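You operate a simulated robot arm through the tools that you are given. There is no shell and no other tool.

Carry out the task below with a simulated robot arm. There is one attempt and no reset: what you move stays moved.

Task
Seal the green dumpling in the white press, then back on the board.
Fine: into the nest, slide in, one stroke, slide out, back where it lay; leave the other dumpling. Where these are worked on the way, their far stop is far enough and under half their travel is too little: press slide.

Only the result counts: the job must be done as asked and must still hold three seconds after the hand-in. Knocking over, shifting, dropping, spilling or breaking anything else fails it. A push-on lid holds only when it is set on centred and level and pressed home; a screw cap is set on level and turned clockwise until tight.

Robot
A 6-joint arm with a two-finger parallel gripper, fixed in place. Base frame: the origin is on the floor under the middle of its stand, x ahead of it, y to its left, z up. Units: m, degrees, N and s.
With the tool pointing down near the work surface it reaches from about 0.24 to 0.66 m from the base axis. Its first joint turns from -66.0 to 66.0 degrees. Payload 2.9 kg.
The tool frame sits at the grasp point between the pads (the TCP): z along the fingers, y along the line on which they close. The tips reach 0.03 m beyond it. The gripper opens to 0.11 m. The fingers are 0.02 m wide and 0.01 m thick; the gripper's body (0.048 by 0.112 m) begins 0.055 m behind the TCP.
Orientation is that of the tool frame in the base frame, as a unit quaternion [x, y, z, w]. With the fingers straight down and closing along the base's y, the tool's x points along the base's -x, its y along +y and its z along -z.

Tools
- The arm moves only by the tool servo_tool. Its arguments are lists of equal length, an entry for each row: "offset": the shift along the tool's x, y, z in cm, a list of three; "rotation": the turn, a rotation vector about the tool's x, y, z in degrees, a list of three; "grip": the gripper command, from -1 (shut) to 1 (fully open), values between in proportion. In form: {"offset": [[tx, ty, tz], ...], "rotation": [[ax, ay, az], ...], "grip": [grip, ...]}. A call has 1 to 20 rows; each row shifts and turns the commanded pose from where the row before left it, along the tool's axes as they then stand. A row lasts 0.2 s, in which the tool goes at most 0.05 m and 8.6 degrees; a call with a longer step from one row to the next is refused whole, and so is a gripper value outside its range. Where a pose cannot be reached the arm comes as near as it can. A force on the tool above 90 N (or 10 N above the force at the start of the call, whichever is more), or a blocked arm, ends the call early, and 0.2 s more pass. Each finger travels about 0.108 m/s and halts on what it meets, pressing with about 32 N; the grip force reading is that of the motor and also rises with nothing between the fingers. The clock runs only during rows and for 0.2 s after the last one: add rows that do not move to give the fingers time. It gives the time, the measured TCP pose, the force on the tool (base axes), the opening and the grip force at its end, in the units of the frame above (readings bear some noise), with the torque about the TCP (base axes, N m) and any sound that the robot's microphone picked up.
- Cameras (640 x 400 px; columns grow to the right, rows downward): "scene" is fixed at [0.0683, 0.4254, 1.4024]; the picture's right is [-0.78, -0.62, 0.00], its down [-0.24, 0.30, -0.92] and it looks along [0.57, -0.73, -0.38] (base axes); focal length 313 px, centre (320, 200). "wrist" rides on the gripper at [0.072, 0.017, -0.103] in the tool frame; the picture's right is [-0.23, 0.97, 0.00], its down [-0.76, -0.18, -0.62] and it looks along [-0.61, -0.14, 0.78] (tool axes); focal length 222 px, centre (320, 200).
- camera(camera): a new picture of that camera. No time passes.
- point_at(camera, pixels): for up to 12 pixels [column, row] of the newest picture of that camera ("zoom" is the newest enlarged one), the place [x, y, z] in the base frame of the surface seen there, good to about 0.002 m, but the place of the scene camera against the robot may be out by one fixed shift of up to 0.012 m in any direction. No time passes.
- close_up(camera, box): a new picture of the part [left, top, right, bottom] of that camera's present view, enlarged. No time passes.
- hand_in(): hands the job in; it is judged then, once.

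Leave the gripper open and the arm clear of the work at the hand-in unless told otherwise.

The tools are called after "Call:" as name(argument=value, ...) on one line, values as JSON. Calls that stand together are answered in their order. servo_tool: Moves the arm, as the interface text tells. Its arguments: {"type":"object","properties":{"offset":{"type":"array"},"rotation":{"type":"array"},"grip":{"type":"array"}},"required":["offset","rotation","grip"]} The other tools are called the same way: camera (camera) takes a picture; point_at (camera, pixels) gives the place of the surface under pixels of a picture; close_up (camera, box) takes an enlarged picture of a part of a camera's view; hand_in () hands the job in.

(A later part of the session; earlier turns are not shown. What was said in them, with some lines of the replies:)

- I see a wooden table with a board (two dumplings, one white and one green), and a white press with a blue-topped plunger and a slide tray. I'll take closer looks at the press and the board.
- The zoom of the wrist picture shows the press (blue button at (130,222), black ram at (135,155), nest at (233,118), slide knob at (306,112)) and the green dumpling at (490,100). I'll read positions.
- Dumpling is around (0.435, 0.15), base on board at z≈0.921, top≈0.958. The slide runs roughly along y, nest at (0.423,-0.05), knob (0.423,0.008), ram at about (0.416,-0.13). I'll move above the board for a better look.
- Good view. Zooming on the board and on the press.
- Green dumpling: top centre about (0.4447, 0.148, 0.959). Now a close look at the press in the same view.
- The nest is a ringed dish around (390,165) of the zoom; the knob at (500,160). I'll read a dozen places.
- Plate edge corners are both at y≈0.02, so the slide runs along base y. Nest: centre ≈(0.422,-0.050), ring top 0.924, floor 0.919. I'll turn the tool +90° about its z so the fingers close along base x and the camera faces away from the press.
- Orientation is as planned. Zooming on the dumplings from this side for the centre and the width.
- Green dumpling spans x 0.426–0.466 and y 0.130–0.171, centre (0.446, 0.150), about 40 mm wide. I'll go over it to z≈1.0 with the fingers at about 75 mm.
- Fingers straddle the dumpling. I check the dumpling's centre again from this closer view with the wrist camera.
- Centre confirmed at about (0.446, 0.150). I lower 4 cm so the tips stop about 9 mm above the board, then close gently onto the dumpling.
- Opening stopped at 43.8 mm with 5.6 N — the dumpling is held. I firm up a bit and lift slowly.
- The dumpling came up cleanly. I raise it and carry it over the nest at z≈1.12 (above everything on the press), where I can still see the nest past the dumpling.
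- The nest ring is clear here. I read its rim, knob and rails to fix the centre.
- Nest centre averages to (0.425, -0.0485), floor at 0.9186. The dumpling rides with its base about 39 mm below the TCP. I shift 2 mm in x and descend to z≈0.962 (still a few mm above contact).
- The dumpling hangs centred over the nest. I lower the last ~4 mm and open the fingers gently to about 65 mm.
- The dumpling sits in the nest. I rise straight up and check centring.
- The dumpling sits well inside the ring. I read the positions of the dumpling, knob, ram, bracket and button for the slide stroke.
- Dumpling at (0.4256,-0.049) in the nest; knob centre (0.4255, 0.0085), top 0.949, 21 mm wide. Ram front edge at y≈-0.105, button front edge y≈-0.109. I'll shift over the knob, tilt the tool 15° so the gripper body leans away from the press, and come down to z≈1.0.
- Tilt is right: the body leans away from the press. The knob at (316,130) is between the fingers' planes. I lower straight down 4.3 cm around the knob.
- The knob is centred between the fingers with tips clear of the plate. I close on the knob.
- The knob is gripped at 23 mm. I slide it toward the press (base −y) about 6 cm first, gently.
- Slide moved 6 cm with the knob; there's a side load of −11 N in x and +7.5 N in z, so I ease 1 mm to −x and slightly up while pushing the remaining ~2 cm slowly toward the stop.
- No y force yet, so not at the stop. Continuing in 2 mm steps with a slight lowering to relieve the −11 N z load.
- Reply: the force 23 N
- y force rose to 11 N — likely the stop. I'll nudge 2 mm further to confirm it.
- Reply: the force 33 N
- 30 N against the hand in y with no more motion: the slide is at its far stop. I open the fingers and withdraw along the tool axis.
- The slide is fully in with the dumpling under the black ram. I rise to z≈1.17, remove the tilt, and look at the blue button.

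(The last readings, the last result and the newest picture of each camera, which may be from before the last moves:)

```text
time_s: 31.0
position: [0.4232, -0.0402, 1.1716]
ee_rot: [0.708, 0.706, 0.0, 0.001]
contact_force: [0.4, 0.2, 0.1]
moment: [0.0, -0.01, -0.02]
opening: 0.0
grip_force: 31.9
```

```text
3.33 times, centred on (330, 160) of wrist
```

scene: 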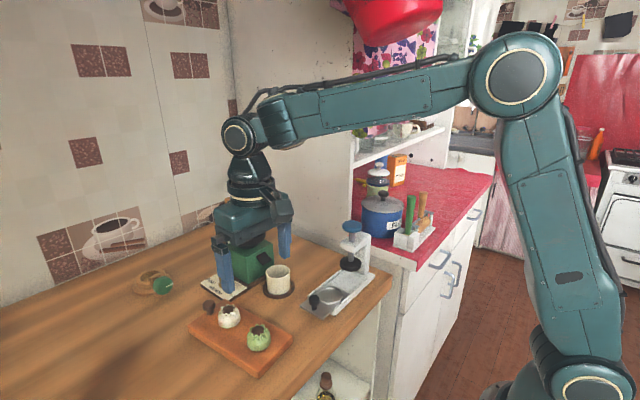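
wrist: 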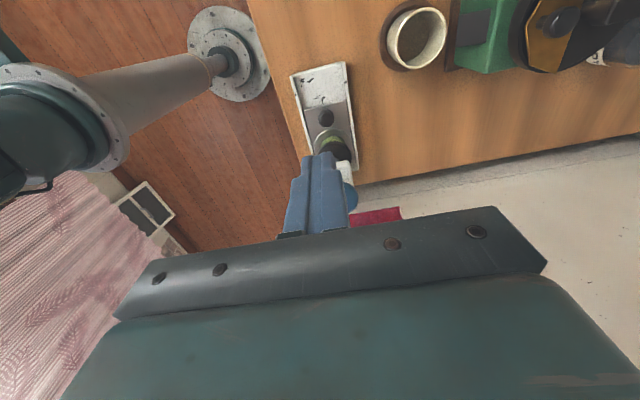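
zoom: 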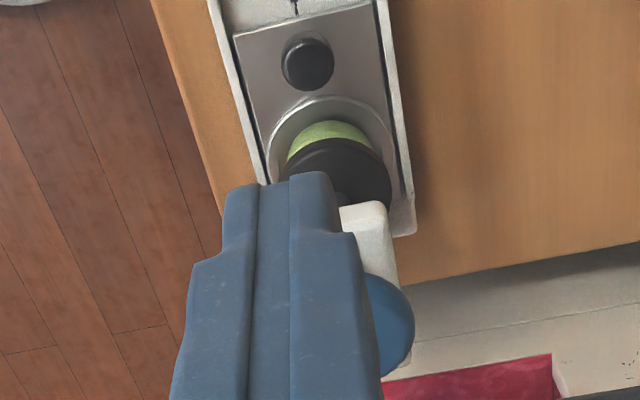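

Fingers are shut. I move over the button (target x 0.426, y −0.131) at z≈1.15.

Call:
servo_tool(offset=[[-3, 0.1, 0], [-3.2, 0.05, 0], [-3, 0, 1], [0, 0, 1], [0, 0, 0], [0, 0, 0]], rotation=[[0, 0, 0], [0, 0, 0], [0, 0, 0], [0, 0, 0], [0, 0, 0], [0, 0, 0]], grip=[-1, -1, -1, -1, -1, -1])

Call:
camera(camera="wrist")

Call:
close_up(camera="wrist", box=[240, 80, 420, 200])

Call:
close_up(camera="scene", box=[290, 170, 410, 310])

```text
time_s: 32.4
position: [0.4278, -0.1312, 1.1532]
ee_rot: [0.707, 0.707, 0.0, 0.001]
contact_force: [0.4, 0.4, 0.1]
moment: [0.02, 0.01, 0.01]
opening: 0.0
grip_force: 32.1
```

```text
taken
```

wrist: 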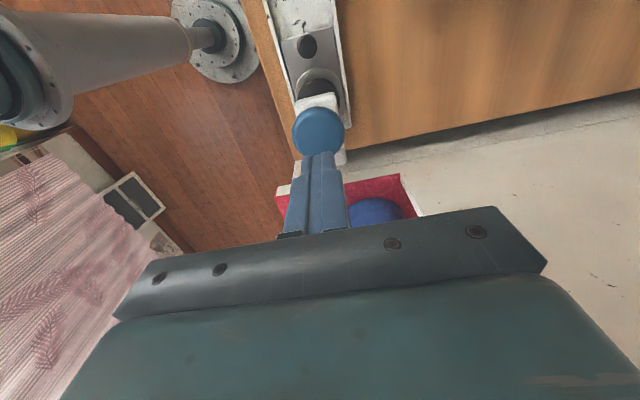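

```text
3.33 times, centred on (330, 140) of wrist
```

zoom: 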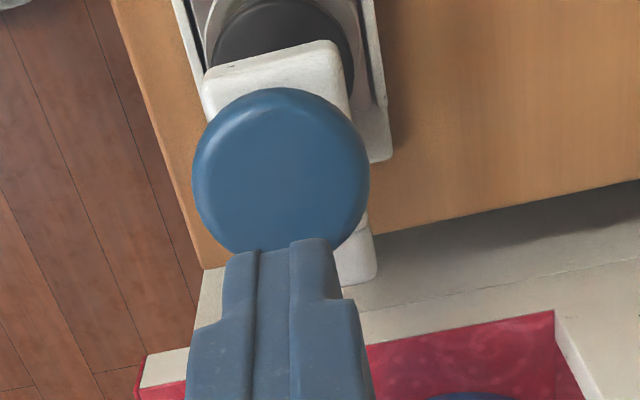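

```text
2.86 times, centred on (350, 240) of scene
```

zoom: 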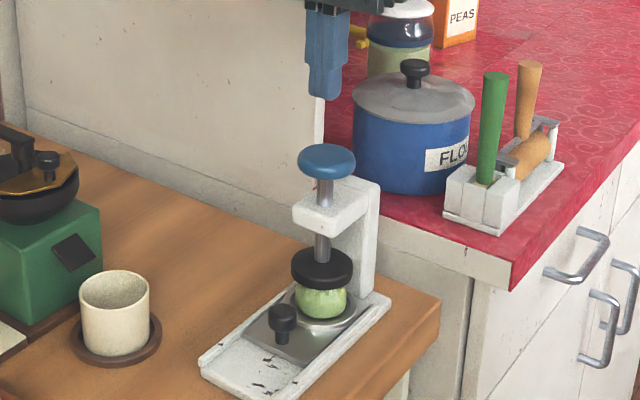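

The button is now in clear view. I measure its rim and centre.

Call:
point_at(camera="wrist", pixels=[[319, 131], [295, 134], [342, 132], [314, 109], [300, 118], [337, 116], [328, 153]])

Call:
point_at(camera="zoom", pixels=[[327, 160], [300, 165], [353, 165], [326, 178], [323, 265], [323, 290]])

```text
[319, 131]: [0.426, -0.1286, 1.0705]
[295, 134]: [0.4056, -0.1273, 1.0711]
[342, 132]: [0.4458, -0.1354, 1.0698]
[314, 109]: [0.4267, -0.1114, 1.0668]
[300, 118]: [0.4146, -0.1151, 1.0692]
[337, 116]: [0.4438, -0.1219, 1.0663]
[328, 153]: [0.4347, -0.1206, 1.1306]
```

```text
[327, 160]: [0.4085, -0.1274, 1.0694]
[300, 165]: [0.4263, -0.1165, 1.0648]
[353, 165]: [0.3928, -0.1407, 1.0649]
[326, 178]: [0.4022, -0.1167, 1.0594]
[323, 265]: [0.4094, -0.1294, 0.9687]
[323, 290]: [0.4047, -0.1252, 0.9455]
```

Button centre ≈(0.4257,−0.1314), top 1.0705; my fingers are right above it. I descend to just above contact (tips about 5 mm above).

Call:
servo_tool(offset=[[0, 0, 2], [0, 0, 1.7], [0, 0, 1.0], [0, 0, 0], [0, 0, 0]], rotation=[[0, 0, 0], [0, 0, 0], [0, 0, 0], [0, 0, 0], [0, 0, 0]], grip=[-1, -1, -1, -1, -1])

Call:
close_up(camera="scene", box=[290, 170, 410, 310])

```text
time_s: 33.6
position: [0.4277, -0.1314, 1.1054]
ee_rot: [0.707, 0.707, 0.001, 0.0]
contact_force: [-0.3, -0.7, -0.4]
moment: [-0.01, -0.03, 0.02]
opening: 0.0
grip_force: 31.6
```

```text
2.86 times, centred on (350, 240) of scene
```

zoom: 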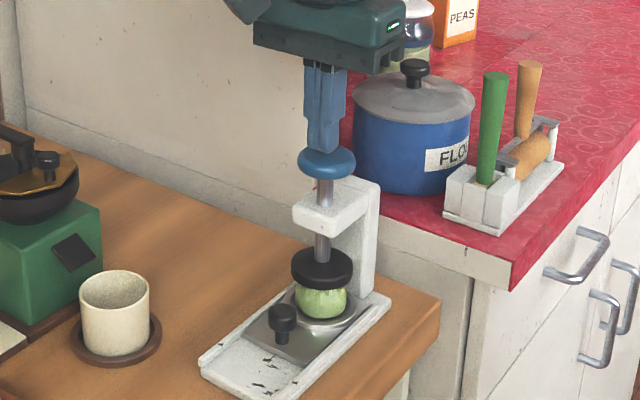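

Aligned on the button. I begin the single stroke: down 1.5 cm in 3 mm rows, watching force.

Call:
servo_tool(offset=[[0, 0, 0.3], [0, 0, 0.3], [0, 0, 0.3], [0, 0, 0.3], [0, 0, 0.3]], rotation=[[0, 0, 0], [0, 0, 0], [0, 0, 0], [0, 0, 0], [0, 0, 0]], grip=[-1, -1, -1, -1, -1])

Call:
close_up(camera="scene", box=[290, 170, 410, 310])

```text
time_s: 34.8
position: [0.4269, -0.1319, 1.0913]
ee_rot: [0.708, 0.707, 0.0, 0.001]
contact_force: [1.4, -4.8, 7.8]
moment: [-0.38, -0.16, 0.1]
opening: 0.0
grip_force: 32.1
```

```text
2.86 times, centred on (350, 240) of scene
```

zoom: 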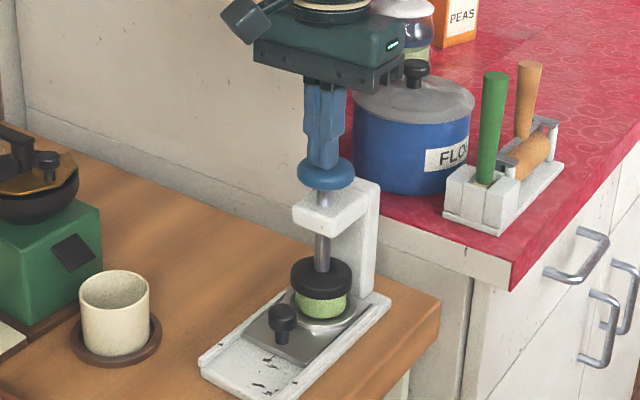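

The ram is coming down, 7.8 N. I continue down.

Call:
servo_tool(offset=[[0, 0, 0.3], [0, 0, 0.3], [0, 0, 0.2], [0, 0, 0.2]], rotation=[[0, 0, 0], [0, 0, 0], [0, 0, 0], [0, 0, 0]], grip=[-1, -1, -1, -1])

Call:
close_up(camera="scene", box=[290, 170, 410, 310])

```text
time_s: 35.8
position: [0.4262, -0.1313, 1.0809]
ee_rot: [0.707, 0.707, 0.001, 0.0]
contact_force: [6.0, -1.5, 10.3]
moment: [-0.1, -0.16, 0.04]
opening: 0.0002
grip_force: 31.7
```

```text
2.86 times, centred on (350, 240) of scene
```

zoom: 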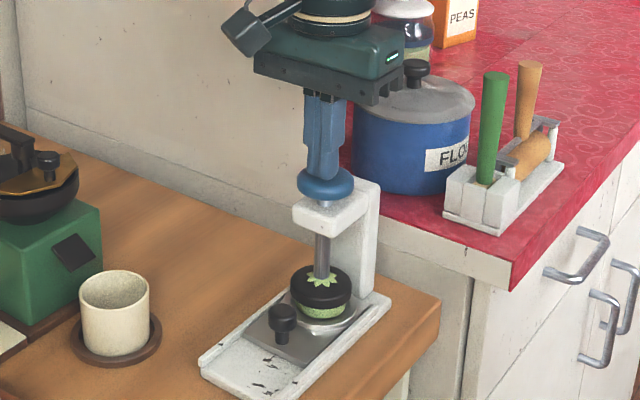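

Stroke is about 19 mm, 10 N — still moving. I continue toward the bottom stop in 2 mm rows.

Call:
servo_tool(offset=[[0, 0, 0.2], [0, 0, 0.2], [0, 0, 0.2]], rotation=[[0, 0, 0], [0, 0, 0], [0, 0, 0]], grip=[-1, -1, -1])

Call:
close_up(camera="scene", box=[290, 170, 410, 310])

```text
time_s: 36.6
position: [0.4258, -0.1321, 1.0762]
ee_rot: [0.707, 0.707, 0.001, 0.003]
contact_force: [2.8, 2.0, 25.3]
moment: [-0.03, -0.03, 0.16]
opening: 0.0001
grip_force: 32.5
```

```text
2.86 times, centred on (350, 240) of scene
```

zoom: 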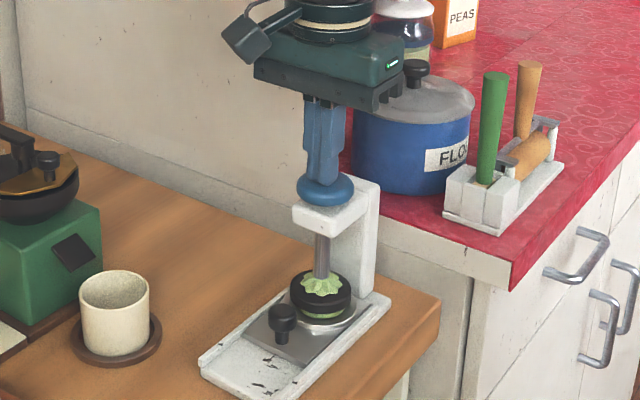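

Force rose to 25 N — near the bottom stop. I press a little further to make sure it is home.

Call:
servo_tool(offset=[[0, 0, 0.15], [0, 0, 0.15], [0, 0, 0]], rotation=[[0, 0, 0], [0, 0, 0], [0, 0, 0]], grip=[-1, -1, -1])

Call:
close_up(camera="scene", box=[290, 170, 410, 310])

```text
time_s: 37.4
position: [0.4266, -0.1318, 1.0761]
ee_rot: [0.707, 0.707, 0.002, 0.005]
contact_force: [-10.0, 4.0, 49.9]
moment: [-0.01, 0.4, 0.17]
opening: 0.0002
grip_force: 32.3
```

```text
2.86 times, centred on (350, 240) of scene
```

zoom: 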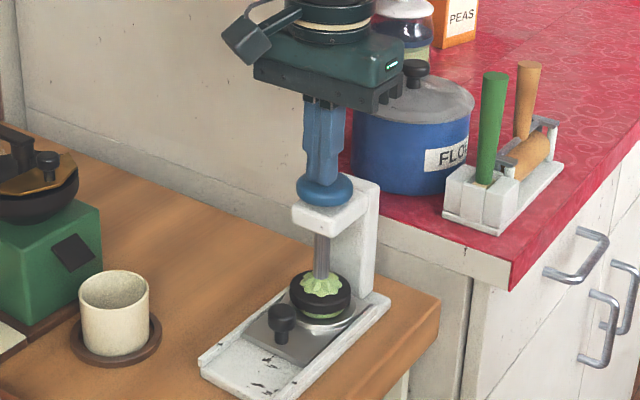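

The button doesn't move further and force is 50 N: full stroke. I ease back up slowly and let the ram return.

Call:
servo_tool(offset=[[0, 0, -0.4], [0, 0, -0.6], [0, 0, -0.8], [0, 0, -1.0], [0, 0, -1.5], [0, 0, -2], [0, 0, -3], [0, 0, 0], [0, 0, 0]], rotation=[[0, 0, 0], [0, 0, 0], [0, 0, 0], [0, 0, 0], [0, 0, 0], [0, 0, 0], [0, 0, 0], [0, 0, 0], [0, 0, 0]], grip=[-1, -1, -1, -1, -1, -1, -1, -1, -1])

Call:
close_up(camera="scene", box=[290, 170, 410, 310])

Call:
camera(camera="wrist")

```text
time_s: 39.4
position: [0.4273, -0.1317, 1.1637]
ee_rot: [0.707, 0.707, 0.0, 0.001]
contact_force: [0.4, 0.0, 0.4]
moment: [-0.01, 0.01, -0.02]
opening: 0.0004
grip_force: 32.4
```

```text
2.86 times, centred on (350, 240) of scene
```

zoom: 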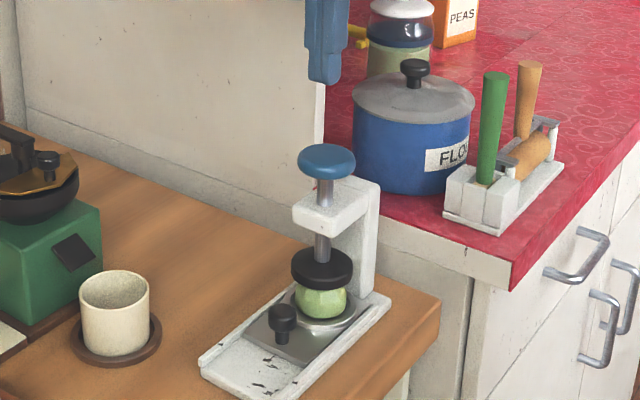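

```text
taken
```

wrist: 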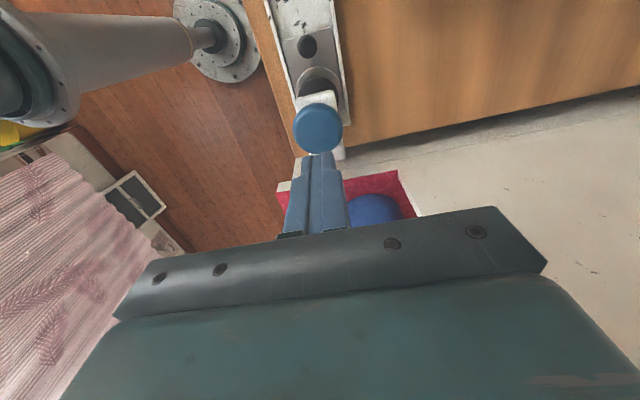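

The ram sprang back up. Next I return above the knob's present place, tilt 15° again and open to ~45 mm.

Call:
servo_tool(offset=[[3, -0.05, 0], [3.2, -0.1, 0], [3, 0, 0], [0, 0, 0], [0, 0, 0], [0, 0, 0], [0, 0, 0]], rotation=[[0, 0, 0], [0, 0, 0], [0, 0, 0], [0, -7.5, 0], [0, -7.5, 0], [0, 0, 0], [0, 0, 0]], grip=[-1, -1, -0.6, -0.18, -0.18, -0.18, -0.18])

Call:
camera(camera="wrist")

Call:
close_up(camera="wrist", box=[240, 50, 420, 170])

```text
time_s: 41.0
position: [0.4259, -0.0395, 1.1643]
ee_rot: [0.701, 0.701, -0.094, 0.093]
contact_force: [-0.4, 0.1, 0.1]
moment: [-0.02, 0.0, -0.02]
opening: 0.0451
grip_force: 0.0
```

```text
taken
```

wrist: 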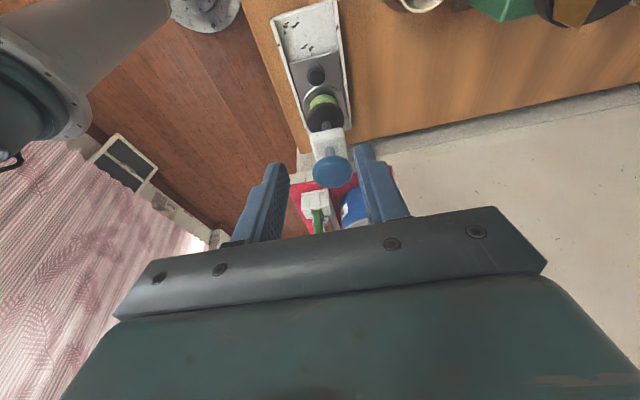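

```text
3.33 times, centred on (330, 110) of wrist
```

zoom: 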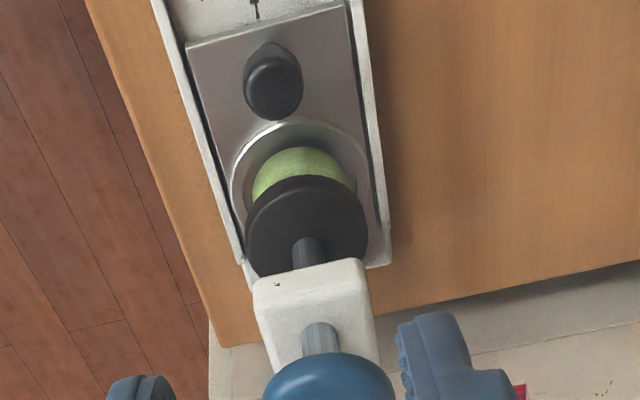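

Call:
point_at(camera="zoom", pixels=[[275, 85], [246, 85], [303, 85], [272, 58], [275, 117], [190, 45], [343, 10]])

```text
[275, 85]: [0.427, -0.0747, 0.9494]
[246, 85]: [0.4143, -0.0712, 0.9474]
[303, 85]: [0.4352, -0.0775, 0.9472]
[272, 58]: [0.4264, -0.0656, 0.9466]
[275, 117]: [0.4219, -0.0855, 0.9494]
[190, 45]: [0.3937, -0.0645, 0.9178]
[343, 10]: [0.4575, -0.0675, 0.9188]
```

Knob now at (0.425, −0.0755). I line up with the approach axis and advance along the tool axis to about 5 cm short.

Call:
servo_tool(offset=[[2.27, 0, -0.61], [0, 0, 4], [0, 0, 4], [0, 0, 4], [0, 0, 3], [0, 0, 1], [0, 0, 0], [0, 0, 0]], rotation=[[0, 0, 0], [0, 0, 0], [0, 0, 0], [0, 0, 0], [0, 0, 0], [0, 0, 0], [0, 0, 0], [0, 0, 0]], grip=[-0.18, -0.18, -0.18, -0.18, -0.18, -0.18, -0.18, -0.18])

Call:
camera(camera="wrist")

Call:
close_up(camera="scene", box=[290, 190, 400, 310])

```text
time_s: 42.8
position: [0.4245, -0.0576, 1.011]
ee_rot: [0.702, 0.7, -0.092, 0.093]
contact_force: [-0.3, 0.4, 0.2]
moment: [0.02, 0.03, 0.02]
opening: 0.0451
grip_force: 0.1
```

```text
taken
```

wrist: 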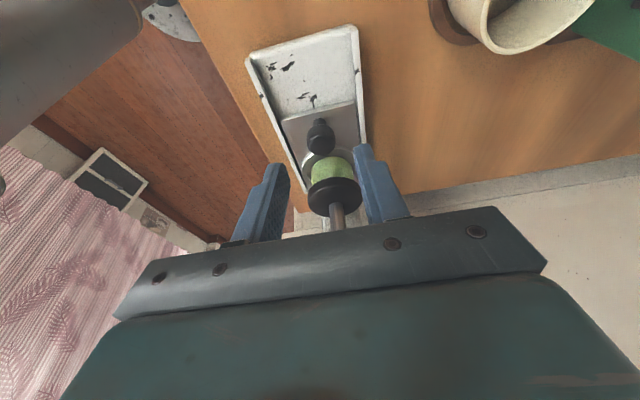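

```text
3.33 times, centred on (345, 250) of scene
```

zoom: 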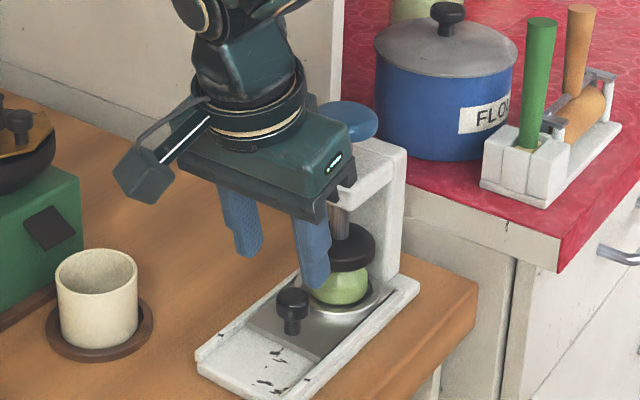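

On line. Advancing the last 5.5 cm and closing on the knob.

Call:
servo_tool(offset=[[0, 0, 2], [0, 0, 2], [0, 0, 1.5], [0, 0, 0], [0, 0, 0], [0, 0, 0], [0, 0, 0], [0, 0, 0]], rotation=[[0, 0, 0], [0, 0, 0], [0, 0, 0], [0, 0, 0], [0, 0, 0], [0, 0, 0], [0, 0, 0], [0, 0, 0]], grip=[-0.18, -0.18, -0.18, -0.18, -0.6, -0.9, -0.9, -0.9])

Call:
camera(camera="wrist")

```text
time_s: 44.6
position: [0.4254, -0.0719, 0.9561]
ee_rot: [0.701, 0.701, -0.092, 0.093]
contact_force: [6.8, 0.0, -10.0]
moment: [-0.08, -0.15, 0.02]
opening: 0.0231
grip_force: 44.7
```

```text
taken
```

wrist: 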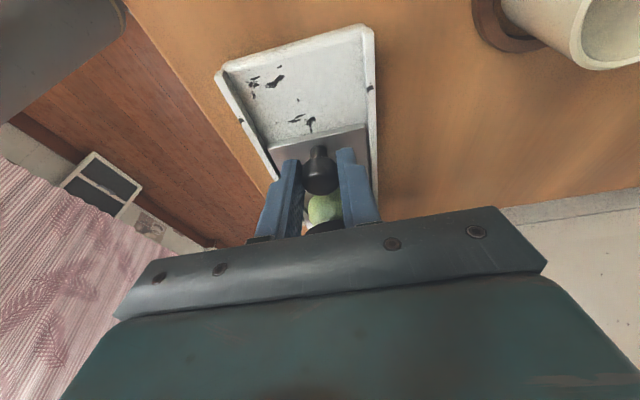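

Knob gripped again. I slide it out along base +y, 7.5 cm first.

Call:
servo_tool(offset=[[0.29, 0, -0.05], [0.48, 0, -0.11], [0.58, 0, -0.155], [0.676, 0, -0.181], [0.676, 0, -0.181], [0.676, 0, -0.181], [0.676, 0, -0.181], [0.676, 0, -0.181], [0.676, 0, -0.181], [0.676, 0, -0.181], [0.58, 0, -0.155], [0.39, 0, -0.105], [0.193, 0, -0.052], [0, 0, 0]], rotation=[[0, 0, 0], [0, 0, 0], [0, 0, 0], [0, 0, 0], [0, 0, 0], [0, 0, 0], [0, 0, 0], [0, 0, 0], [0, 0, 0], [0, 0, 0], [0, 0, 0], [0, 0, 0], [0, 0, 0], [0, 0, 0]], grip=[-0.9, -0.9, -0.9, -0.9, -0.9, -0.9, -0.9, -0.9, -0.9, -0.9, -0.9, -0.9, -0.9, -0.9])

Call:
close_up(camera="scene", box=[280, 200, 400, 340])

Call:
camera(camera="wrist")

```text
time_s: 47.6
position: [0.4252, 0.0026, 0.9562]
ee_rot: [0.702, 0.7, -0.093, 0.093]
contact_force: [6.0, -0.8, -15.2]
moment: [-0.02, -0.03, 0.0]
opening: 0.0234
grip_force: 45.6
```

```text
2.86 times, centred on (340, 270) of scene
```

zoom: 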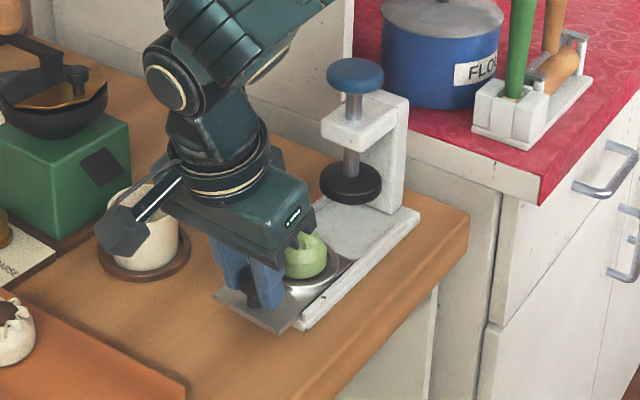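

```text
taken
```

wrist: 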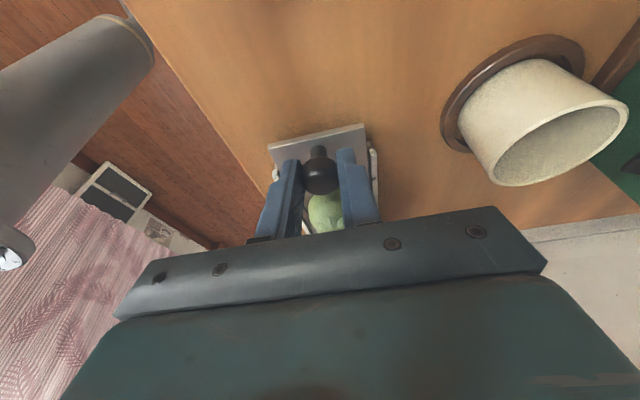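

The dumpling looks sealed on top. I continue the last ~1 cm outward in small steps.

Call:
servo_tool(offset=[[0.29, 0, -0.05], [0.29, 0, -0.055], [0.193, 0, -0.052], [0, 0, 0]], rotation=[[0, 0, 0], [0, 0, 0], [0, 0, 0], [0, 0, 0]], grip=[-0.9, -0.9, -0.9, -0.9])

```text
time_s: 48.6
position: [0.4253, 0.0114, 0.9564]
ee_rot: [0.701, 0.701, -0.091, 0.093]
contact_force: [11.9, 0.6, -15.8]
moment: [-0.07, -0.24, 0.03]
opening: 0.0233
grip_force: 44.8
```

Call:
servo_tool(offset=[[0.193, -0.05, -0.03], [0.1, -0.05, 0.0], [0, 0, 0]], rotation=[[0, 0, 0], [0, 0, 0], [0, 0, 0]], grip=[-0.9, -0.9, -0.9])

Call:
camera(camera="wrist")

```text
time_s: 49.4
position: [0.4247, 0.0141, 0.9563]
ee_rot: [0.702, 0.7, -0.091, 0.095]
contact_force: [16.7, -8.2, 0.8]
moment: [0.27, -0.3, 0.07]
opening: 0.0233
grip_force: 44.4
```

```text
taken
```

wrist: 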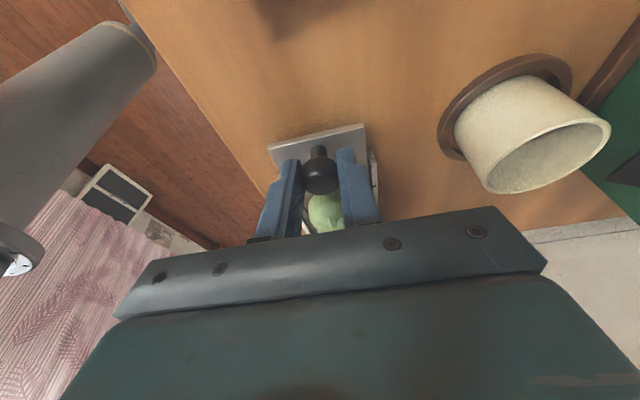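

y force is now −8 N: the out stop. One more millimetre to confirm, easing the x load.

Call:
servo_tool(offset=[[0.12, 0.1, -0.03], [0, 0, 0]], rotation=[[0, 0, 0], [0, 0, 0]], grip=[-0.9, -0.9])

```text
time_s: 50.0
position: [0.4246, 0.0131, 0.9577]
ee_rot: [0.703, 0.699, -0.092, 0.094]
contact_force: [7.8, -15.9, 18.7]
moment: [-0.29, -0.11, 0.0]
opening: 0.0233
grip_force: 44.7
```

Slide is out at its stop (−16 N, no further motion). I open and withdraw along the tool axis.

Call:
servo_tool(offset=[[0, 0, 0], [0, 0, 0], [0, 0, -1], [0, 0, -2], [0, 0, -3], [0, 0, -4], [0, 0, -4], [0, 0, 0]], rotation=[[0, 0, 0], [0, 0, 0], [0, 0, 0], [0, 0, 0], [0, 0, 0], [0, 0, 0], [0, 0, 0], [0, 0, 0]], grip=[-0.18, -0.18, -0.18, -0.18, -0.18, -0.18, -0.18, -0.18])

Call:
close_up(camera="scene", box=[180, 200, 400, 385])

Call:
camera(camera="wrist")

```text
time_s: 51.8
position: [0.4264, 0.0522, 1.0908]
ee_rot: [0.701, 0.701, -0.093, 0.092]
contact_force: [1.0, -0.2, -0.1]
moment: [-0.01, 0.0, 0.01]
opening: 0.045
grip_force: 0.0
```

```text
2.16 times, centred on (290, 292) of scene
```

zoom: 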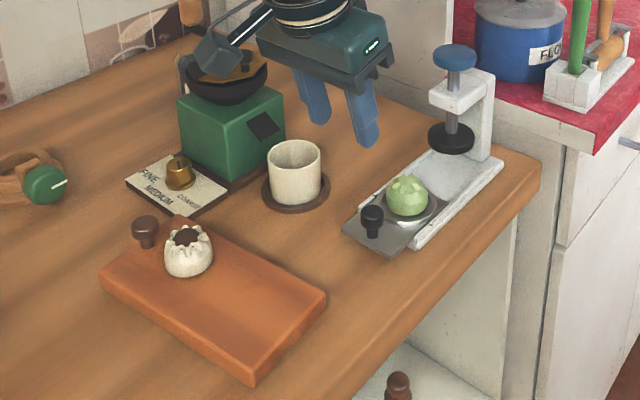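

```text
taken
```

wrist: 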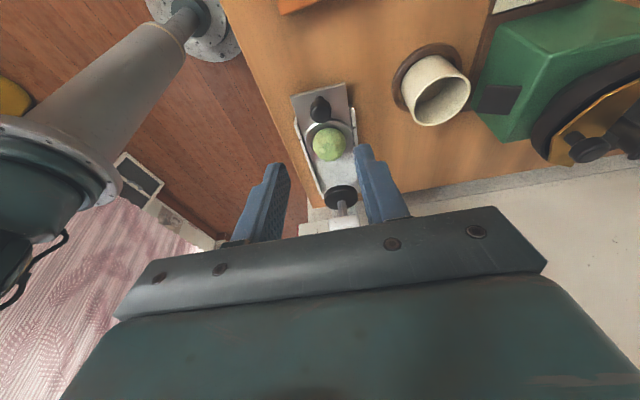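

The dumpling is sealed (closed top) and sits in the nest, slide out. I remove the tilt and go above the nest with fingers at ~63 mm to check its position.

Call:
servo_tool(offset=[[-0.52, 0, -1.93], [0, 0, 0], [0, 0, 0], [-3, 0, 0], [-3.5, 0, 0], [-3.5, 0, 0], [0, 0, 0], [0, 0, 0]], rotation=[[0, 0, 0], [0, 7.5, 0], [0, 7.5, 0], [0, 0, 0], [0, 0, 0], [0, 0, 0], [0, 0, 0], [0, 0, 0]], grip=[-0.18, 0.15, 0.15, 0.15, 0.15, 0.15, 0.15, 0.15])

Call:
camera(camera="wrist")

Call:
close_up(camera="wrist", box=[240, 30, 400, 130])

```text
time_s: 53.6
position: [0.4239, -0.0488, 1.1121]
ee_rot: [0.707, 0.707, 0.001, 0.001]
contact_force: [-0.3, 0.7, 0.6]
moment: [0.01, -0.05, -0.04]
opening: 0.0632
grip_force: 0.1
```

```text
taken
```

wrist: 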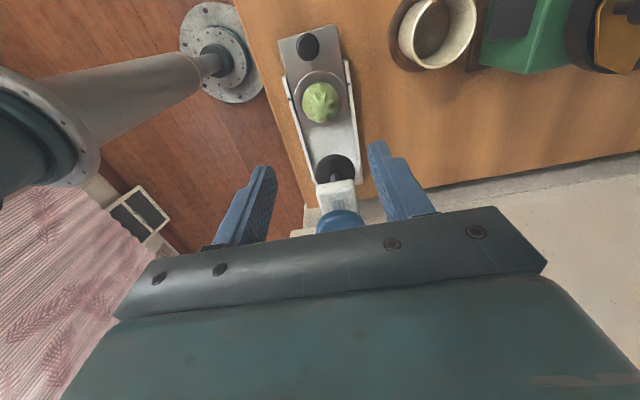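

```text
4.00 times, centred on (320, 80) of wrist
```

zoom: 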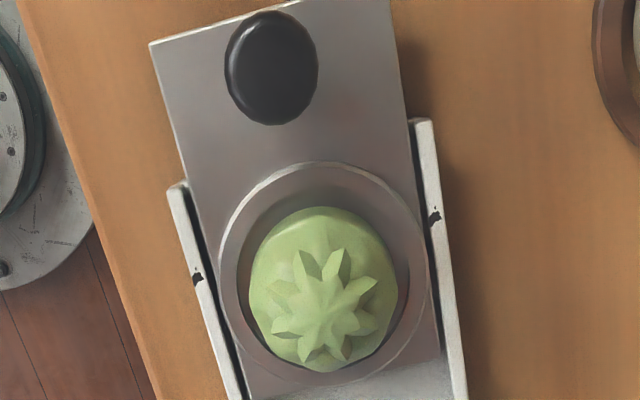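

Call:
point_at(camera="zoom", pixels=[[327, 300], [250, 265], [396, 295], [318, 210], [322, 370], [270, 68], [226, 70], [316, 70], [222, 265], [424, 270]])

```text
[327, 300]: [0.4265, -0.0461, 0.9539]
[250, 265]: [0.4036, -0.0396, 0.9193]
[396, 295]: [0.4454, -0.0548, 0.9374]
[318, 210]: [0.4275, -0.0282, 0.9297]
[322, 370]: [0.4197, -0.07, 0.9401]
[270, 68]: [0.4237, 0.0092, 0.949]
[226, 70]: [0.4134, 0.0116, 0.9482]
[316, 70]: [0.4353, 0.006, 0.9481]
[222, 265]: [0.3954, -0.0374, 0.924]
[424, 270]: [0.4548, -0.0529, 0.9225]
```

The dumpling stands in the nest at about (0.4255, −0.049), same as I placed it. I descend to the same grasp height (z≈0.959) with open fingers.

Call:
servo_tool(offset=[[-0.03, 0.1, 2], [0, 0, 3], [0, 0, 3], [0, 0, 3], [0, 0, 2.5], [0, 0, 1.2], [0, 0, 0.4], [0, 0, 0], [0, 0, 0]], rotation=[[0, 0, 0], [0, 0, 0], [0, 0, 0], [0, 0, 0], [0, 0, 0], [0, 0, 0], [0, 0, 0], [0, 0, 0], [0, 0, 0]], grip=[0.15, 0.15, 0.15, 0.15, 0.15, 0.15, 0.15, 0.15, 0.15])

Call:
camera(camera="wrist")

Call:
close_up(camera="wrist", box=[230, 90, 410, 220])

```text
time_s: 55.6
position: [0.4255, -0.0488, 0.9612]
ee_rot: [0.707, 0.707, 0.001, 0.0]
contact_force: [-0.2, -0.6, -0.1]
moment: [0.02, 0.0, -0.02]
opening: 0.0631
grip_force: 0.1
```

```text
taken
```

wrist: 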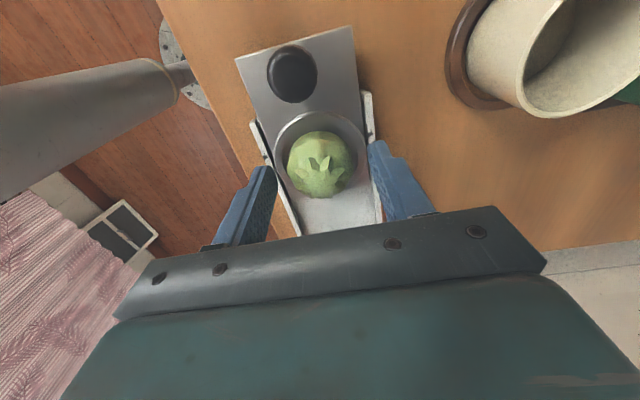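

```text
3.08 times, centred on (320, 155) of wrist
```

zoom: 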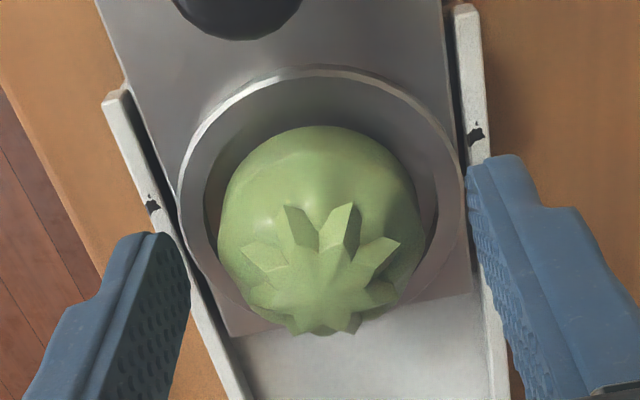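

Centred between the fingers. Closing gently and lifting slowly.

Call:
servo_tool(offset=[[0, 0, 0], [0, 0, 0], [0, 0, 0], [0, 0, 0], [0, 0, -0.3], [0, 0, -0.6], [0, 0, -1.0], [0, 0, -1.0], [0, 0, 0]], rotation=[[0, 0, 0], [0, 0, 0], [0, 0, 0], [0, 0, 0], [0, 0, 0], [0, 0, 0], [0, 0, 0], [0, 0, 0], [0, 0, 0]], grip=[-0.1, -0.34, -0.5, -0.5, -0.5, -0.5, -0.5, -0.5, -0.5])

Call:
camera(camera="wrist")

Call:
close_up(camera="scene", box=[270, 190, 400, 340])

```text
time_s: 57.6
position: [0.4253, -0.0484, 0.9899]
ee_rot: [0.708, 0.706, 0.001, 0.001]
contact_force: [0.4, -0.5, -0.6]
moment: [0.01, 0.02, 0.02]
opening: 0.044
grip_force: 6.0
```

```text
taken
```

wrist: 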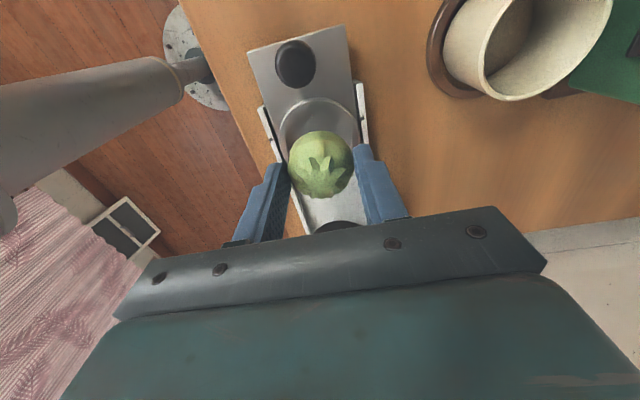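

```text
2.67 times, centred on (335, 265) of scene
```

zoom: 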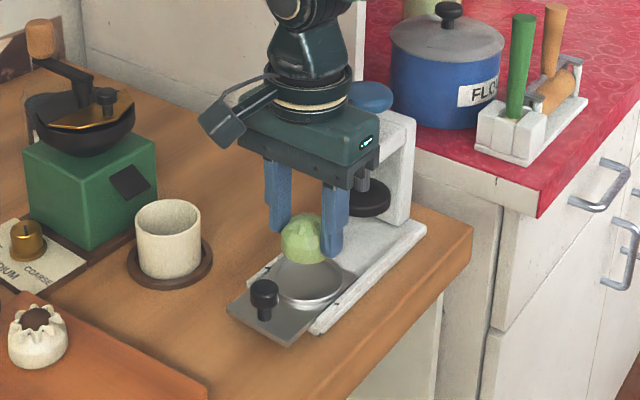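

The sealed dumpling is in the grip. I lift to z≈1.05 and carry it back over its old place (0.446, 0.150).

Call:
servo_tool(offset=[[0, 0, -2], [0, 0, -2.5], [0, 0, -1.5], [2.5, 0.2, 0], [3.5, 0.4, 0], [3.5, 0.4, 0], [3.5, 0.4, 0], [3.5, 0.4, 0], [2.34, 0.22, 0], [1.0, 0, 0], [0, 0, 0], [0, 0, 0]], rotation=[[0, 0, 0], [0, 0, 0], [0, 0, 0], [0, 0, 0], [0, 0, 0], [0, 0, 0], [0, 0, 0], [0, 0, 0], [0, 0, 0], [0, 0, 0], [0, 0, 0], [0, 0, 0]], grip=[-0.5, -0.5, -0.5, -0.5, -0.5, -0.5, -0.5, -0.5, -0.5, -0.5, -0.5, -0.5])

Call:
camera(camera="wrist")

Call:
close_up(camera="scene", box=[180, 230, 340, 390])

```text
time_s: 60.2
position: [0.4472, 0.1498, 1.0482]
ee_rot: [0.708, 0.706, 0.001, 0.001]
contact_force: [0.1, 0.0, -0.9]
moment: [-0.02, -0.01, -0.02]
opening: 0.0439
grip_force: 5.4
```

```text
taken
```

wrist: 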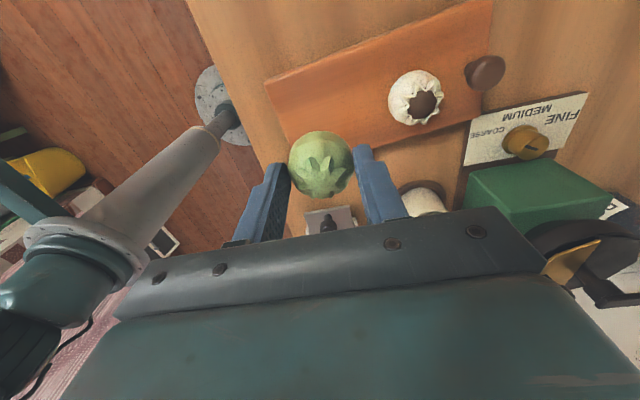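

```text
2.50 times, centred on (260, 310) of scene
```

zoom: 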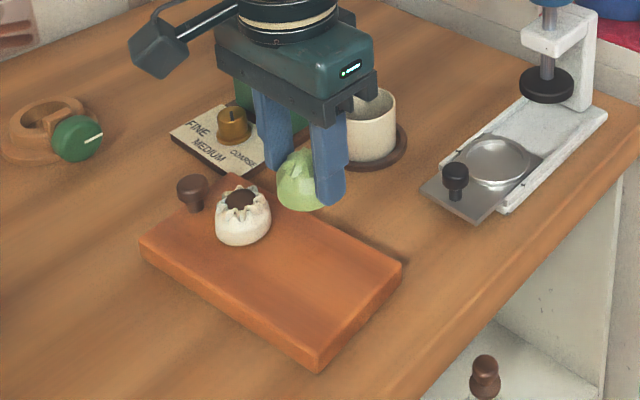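

In position over the old spot. I lower to z≈0.967, a few mm above contact.

Call:
servo_tool(offset=[[0, 0, 2.5], [0, 0, 2.5], [0, 0, 2.0], [0, 0, 1.1], [0, 0, 0], [0, 0, 0]], rotation=[[0, 0, 0], [0, 0, 0], [0, 0, 0], [0, 0, 0], [0, 0, 0], [0, 0, 0]], grip=[-0.5, -0.5, -0.5, -0.5, -0.5, -0.5])

Call:
close_up(camera="scene", box=[200, 280, 310, 380])

```text
time_s: 61.6
position: [0.4449, 0.1493, 0.9685]
ee_rot: [0.707, 0.707, 0.001, 0.001]
contact_force: [-0.5, -0.6, -0.6]
moment: [0.01, 0.01, 0.02]
opening: 0.0439
grip_force: 6.5
```

```text
4.00 times, centred on (255, 330) of scene
```

zoom: 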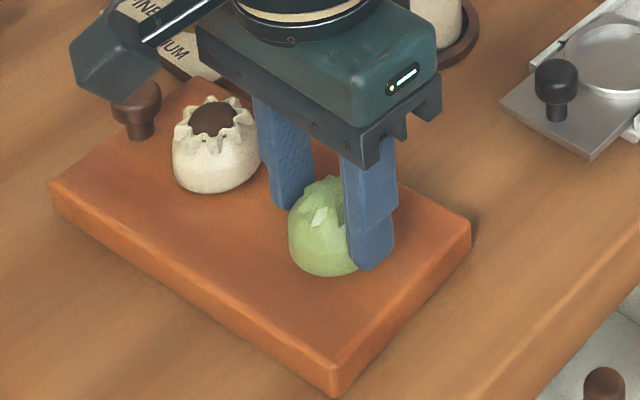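

Call:
servo_tool(offset=[[0, 0, 0.2], [0, 0, 0.2], [0, 0, 0.1], [0, 0, 0]], rotation=[[0, 0, 0], [0, 0, 0], [0, 0, 0], [0, 0, 0]], grip=[-0.5, -0.5, -0.5, -0.5])

```text
time_s: 62.6
position: [0.4458, 0.1491, 0.9623]
ee_rot: [0.707, 0.707, 0.0, 0.0]
contact_force: [-0.2, -0.3, 3.6]
moment: [0.05, 0.05, -0.01]
opening: 0.0441
grip_force: 5.6
```

A 3.6 N upward force: the dumpling touches the board. I open gently to 63 mm and rise.

Call:
servo_tool(offset=[[0, 0, 0], [0, 0, 0], [0, 0, 0], [0, 0, 0], [0, 0, -0.5], [0, 0, -1.5], [0, 0, -3], [0, 0, -4], [0, 0, -4], [0, 0, 0], [0, 0, 0]], rotation=[[0, 0, 0], [0, 0, 0], [0, 0, 0], [0, 0, 0], [0, 0, 0], [0, 0, 0], [0, 0, 0], [0, 0, 0], [0, 0, 0], [0, 0, 0], [0, 0, 0]], grip=[-0.25, -0.1, 0.15, 0.15, 0.15, 0.15, 0.15, 0.15, 0.15, 0.15, 0.15])

Call:
camera(camera="wrist")

Call:
close_up(camera="wrist", box=[285, 50, 445, 150])

Call:
camera(camera="scene")

```text
time_s: 65.0
position: [0.4484, 0.1479, 1.094]
ee_rot: [0.707, 0.707, 0.0, 0.001]
contact_force: [-0.4, 0.2, 0.5]
moment: [0.01, 0.01, 0.02]
opening: 0.0633
grip_force: 0.0
```

```text
taken
```

wrist: 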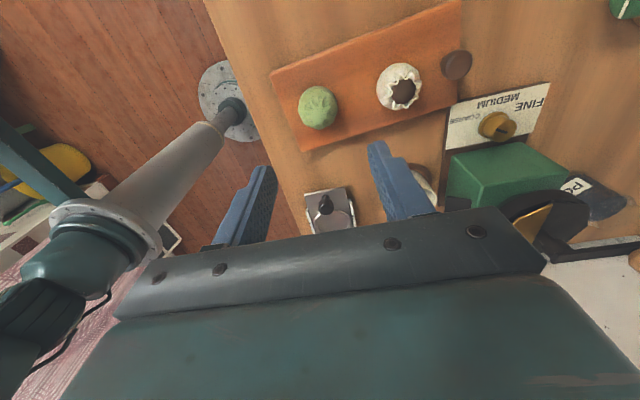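

```text
4.00 times, centred on (365, 100) of wrist
```

zoom: 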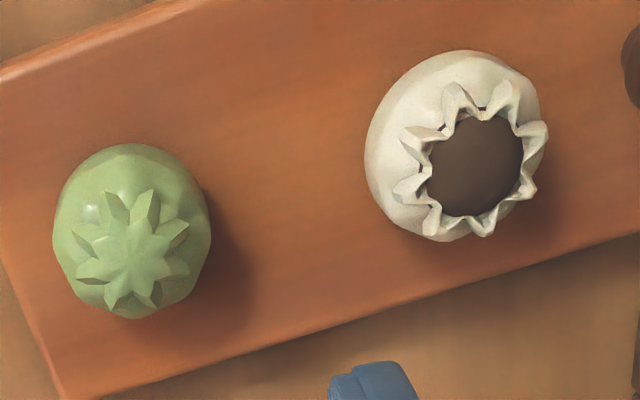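

```text
taken
```

scene: 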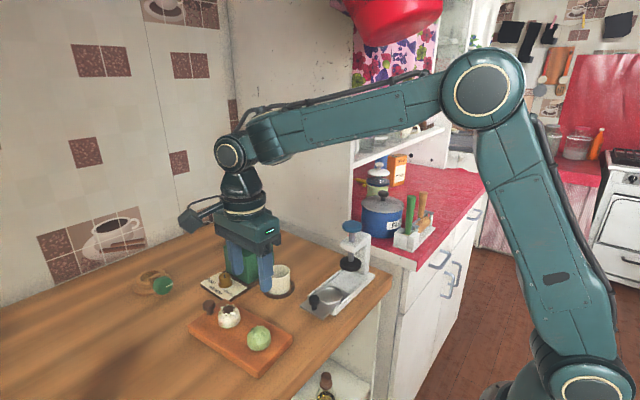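

The dumpling is back on the board, upright and sealed. I verify its location against the original (0.446, 0.150), and the white one and the knob.

Call:
point_at(camera="zoom", pixels=[[133, 245], [55, 235], [208, 235], [132, 145], [132, 315], [475, 165], [370, 160], [455, 53]])

Call:
close_up(camera="scene", box=[180, 200, 400, 385])

```text
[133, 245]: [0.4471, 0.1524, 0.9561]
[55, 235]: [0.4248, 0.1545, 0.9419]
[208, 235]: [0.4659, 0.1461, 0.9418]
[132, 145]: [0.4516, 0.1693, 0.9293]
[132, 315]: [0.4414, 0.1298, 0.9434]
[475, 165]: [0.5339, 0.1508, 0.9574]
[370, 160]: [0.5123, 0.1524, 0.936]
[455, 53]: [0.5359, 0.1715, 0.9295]
```

```text
2.16 times, centred on (290, 292) of scene
```

zoom: 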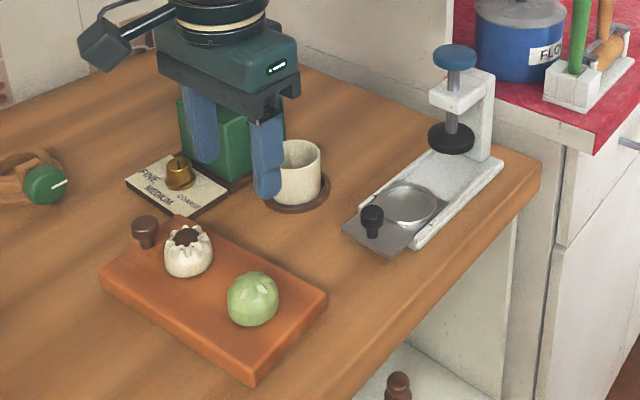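

The dumpling is back within about a millimetre of where it lay; the white one is untouched, slide is out. I raise the arm well clear and open the gripper fully.

Call:
servo_tool(offset=[[0, 0, -3], [0, 0, -4], [0, 0, -4], [0, 0, -4], [0, 0, 0], [0, 0, 0]], rotation=[[0, 0, 0], [0, 0, 0], [0, 0, 0], [0, 0, 0], [0, 0, 0], [0, 0, 0]], grip=[0.15, 0.3, 0.7, 1, 1, 1])

Call:
camera(camera="scene")

```text
time_s: 66.4
position: [0.4465, 0.1492, 1.2448]
ee_rot: [0.707, 0.707, 0.0, 0.0]
contact_force: [-1.0, -0.6, 0.1]
moment: [-0.04, 0.01, -0.01]
opening: 0.1099
grip_force: 0.0
```

```text
taken
```

scene: 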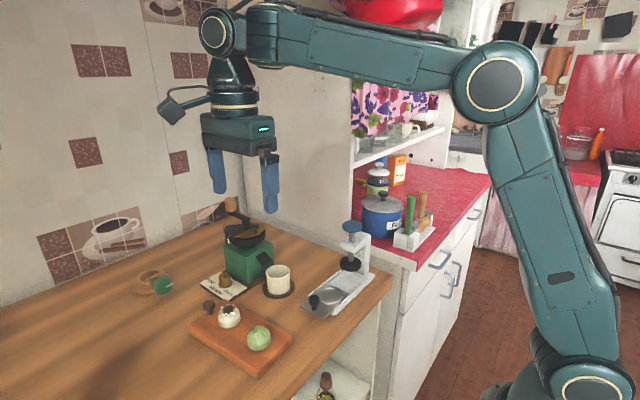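

The arm is clear, the gripper is open, the sealed green dumpling is on the board, and the slide is out with nothing else moved. I'm handing in.

Call:
hand_in()

```text
The job is handed in.
```

The green dumpling is sealed and back on the board, within about a millimetre of where it first lay. I've handed the job in, but I got no verdict back.

- **Slide in:** I set the dumpling in the nest, then pushed the slide about 84 mm to its far stop, where it met 30 N and moved no further.
- **Press:** I made one full stroke on the blue button, about 24 mm, until it stopped at 50 N. The ram came back up by itself, and the dumpling's top had closed over.
- **Slide out:** I pulled the slide back out to its stop before lifting the dumpling.

In the last pictures the white dumpling is where it was, and I saw nothing else shifted. The gripper is fully open and the arm is well clear above the board.
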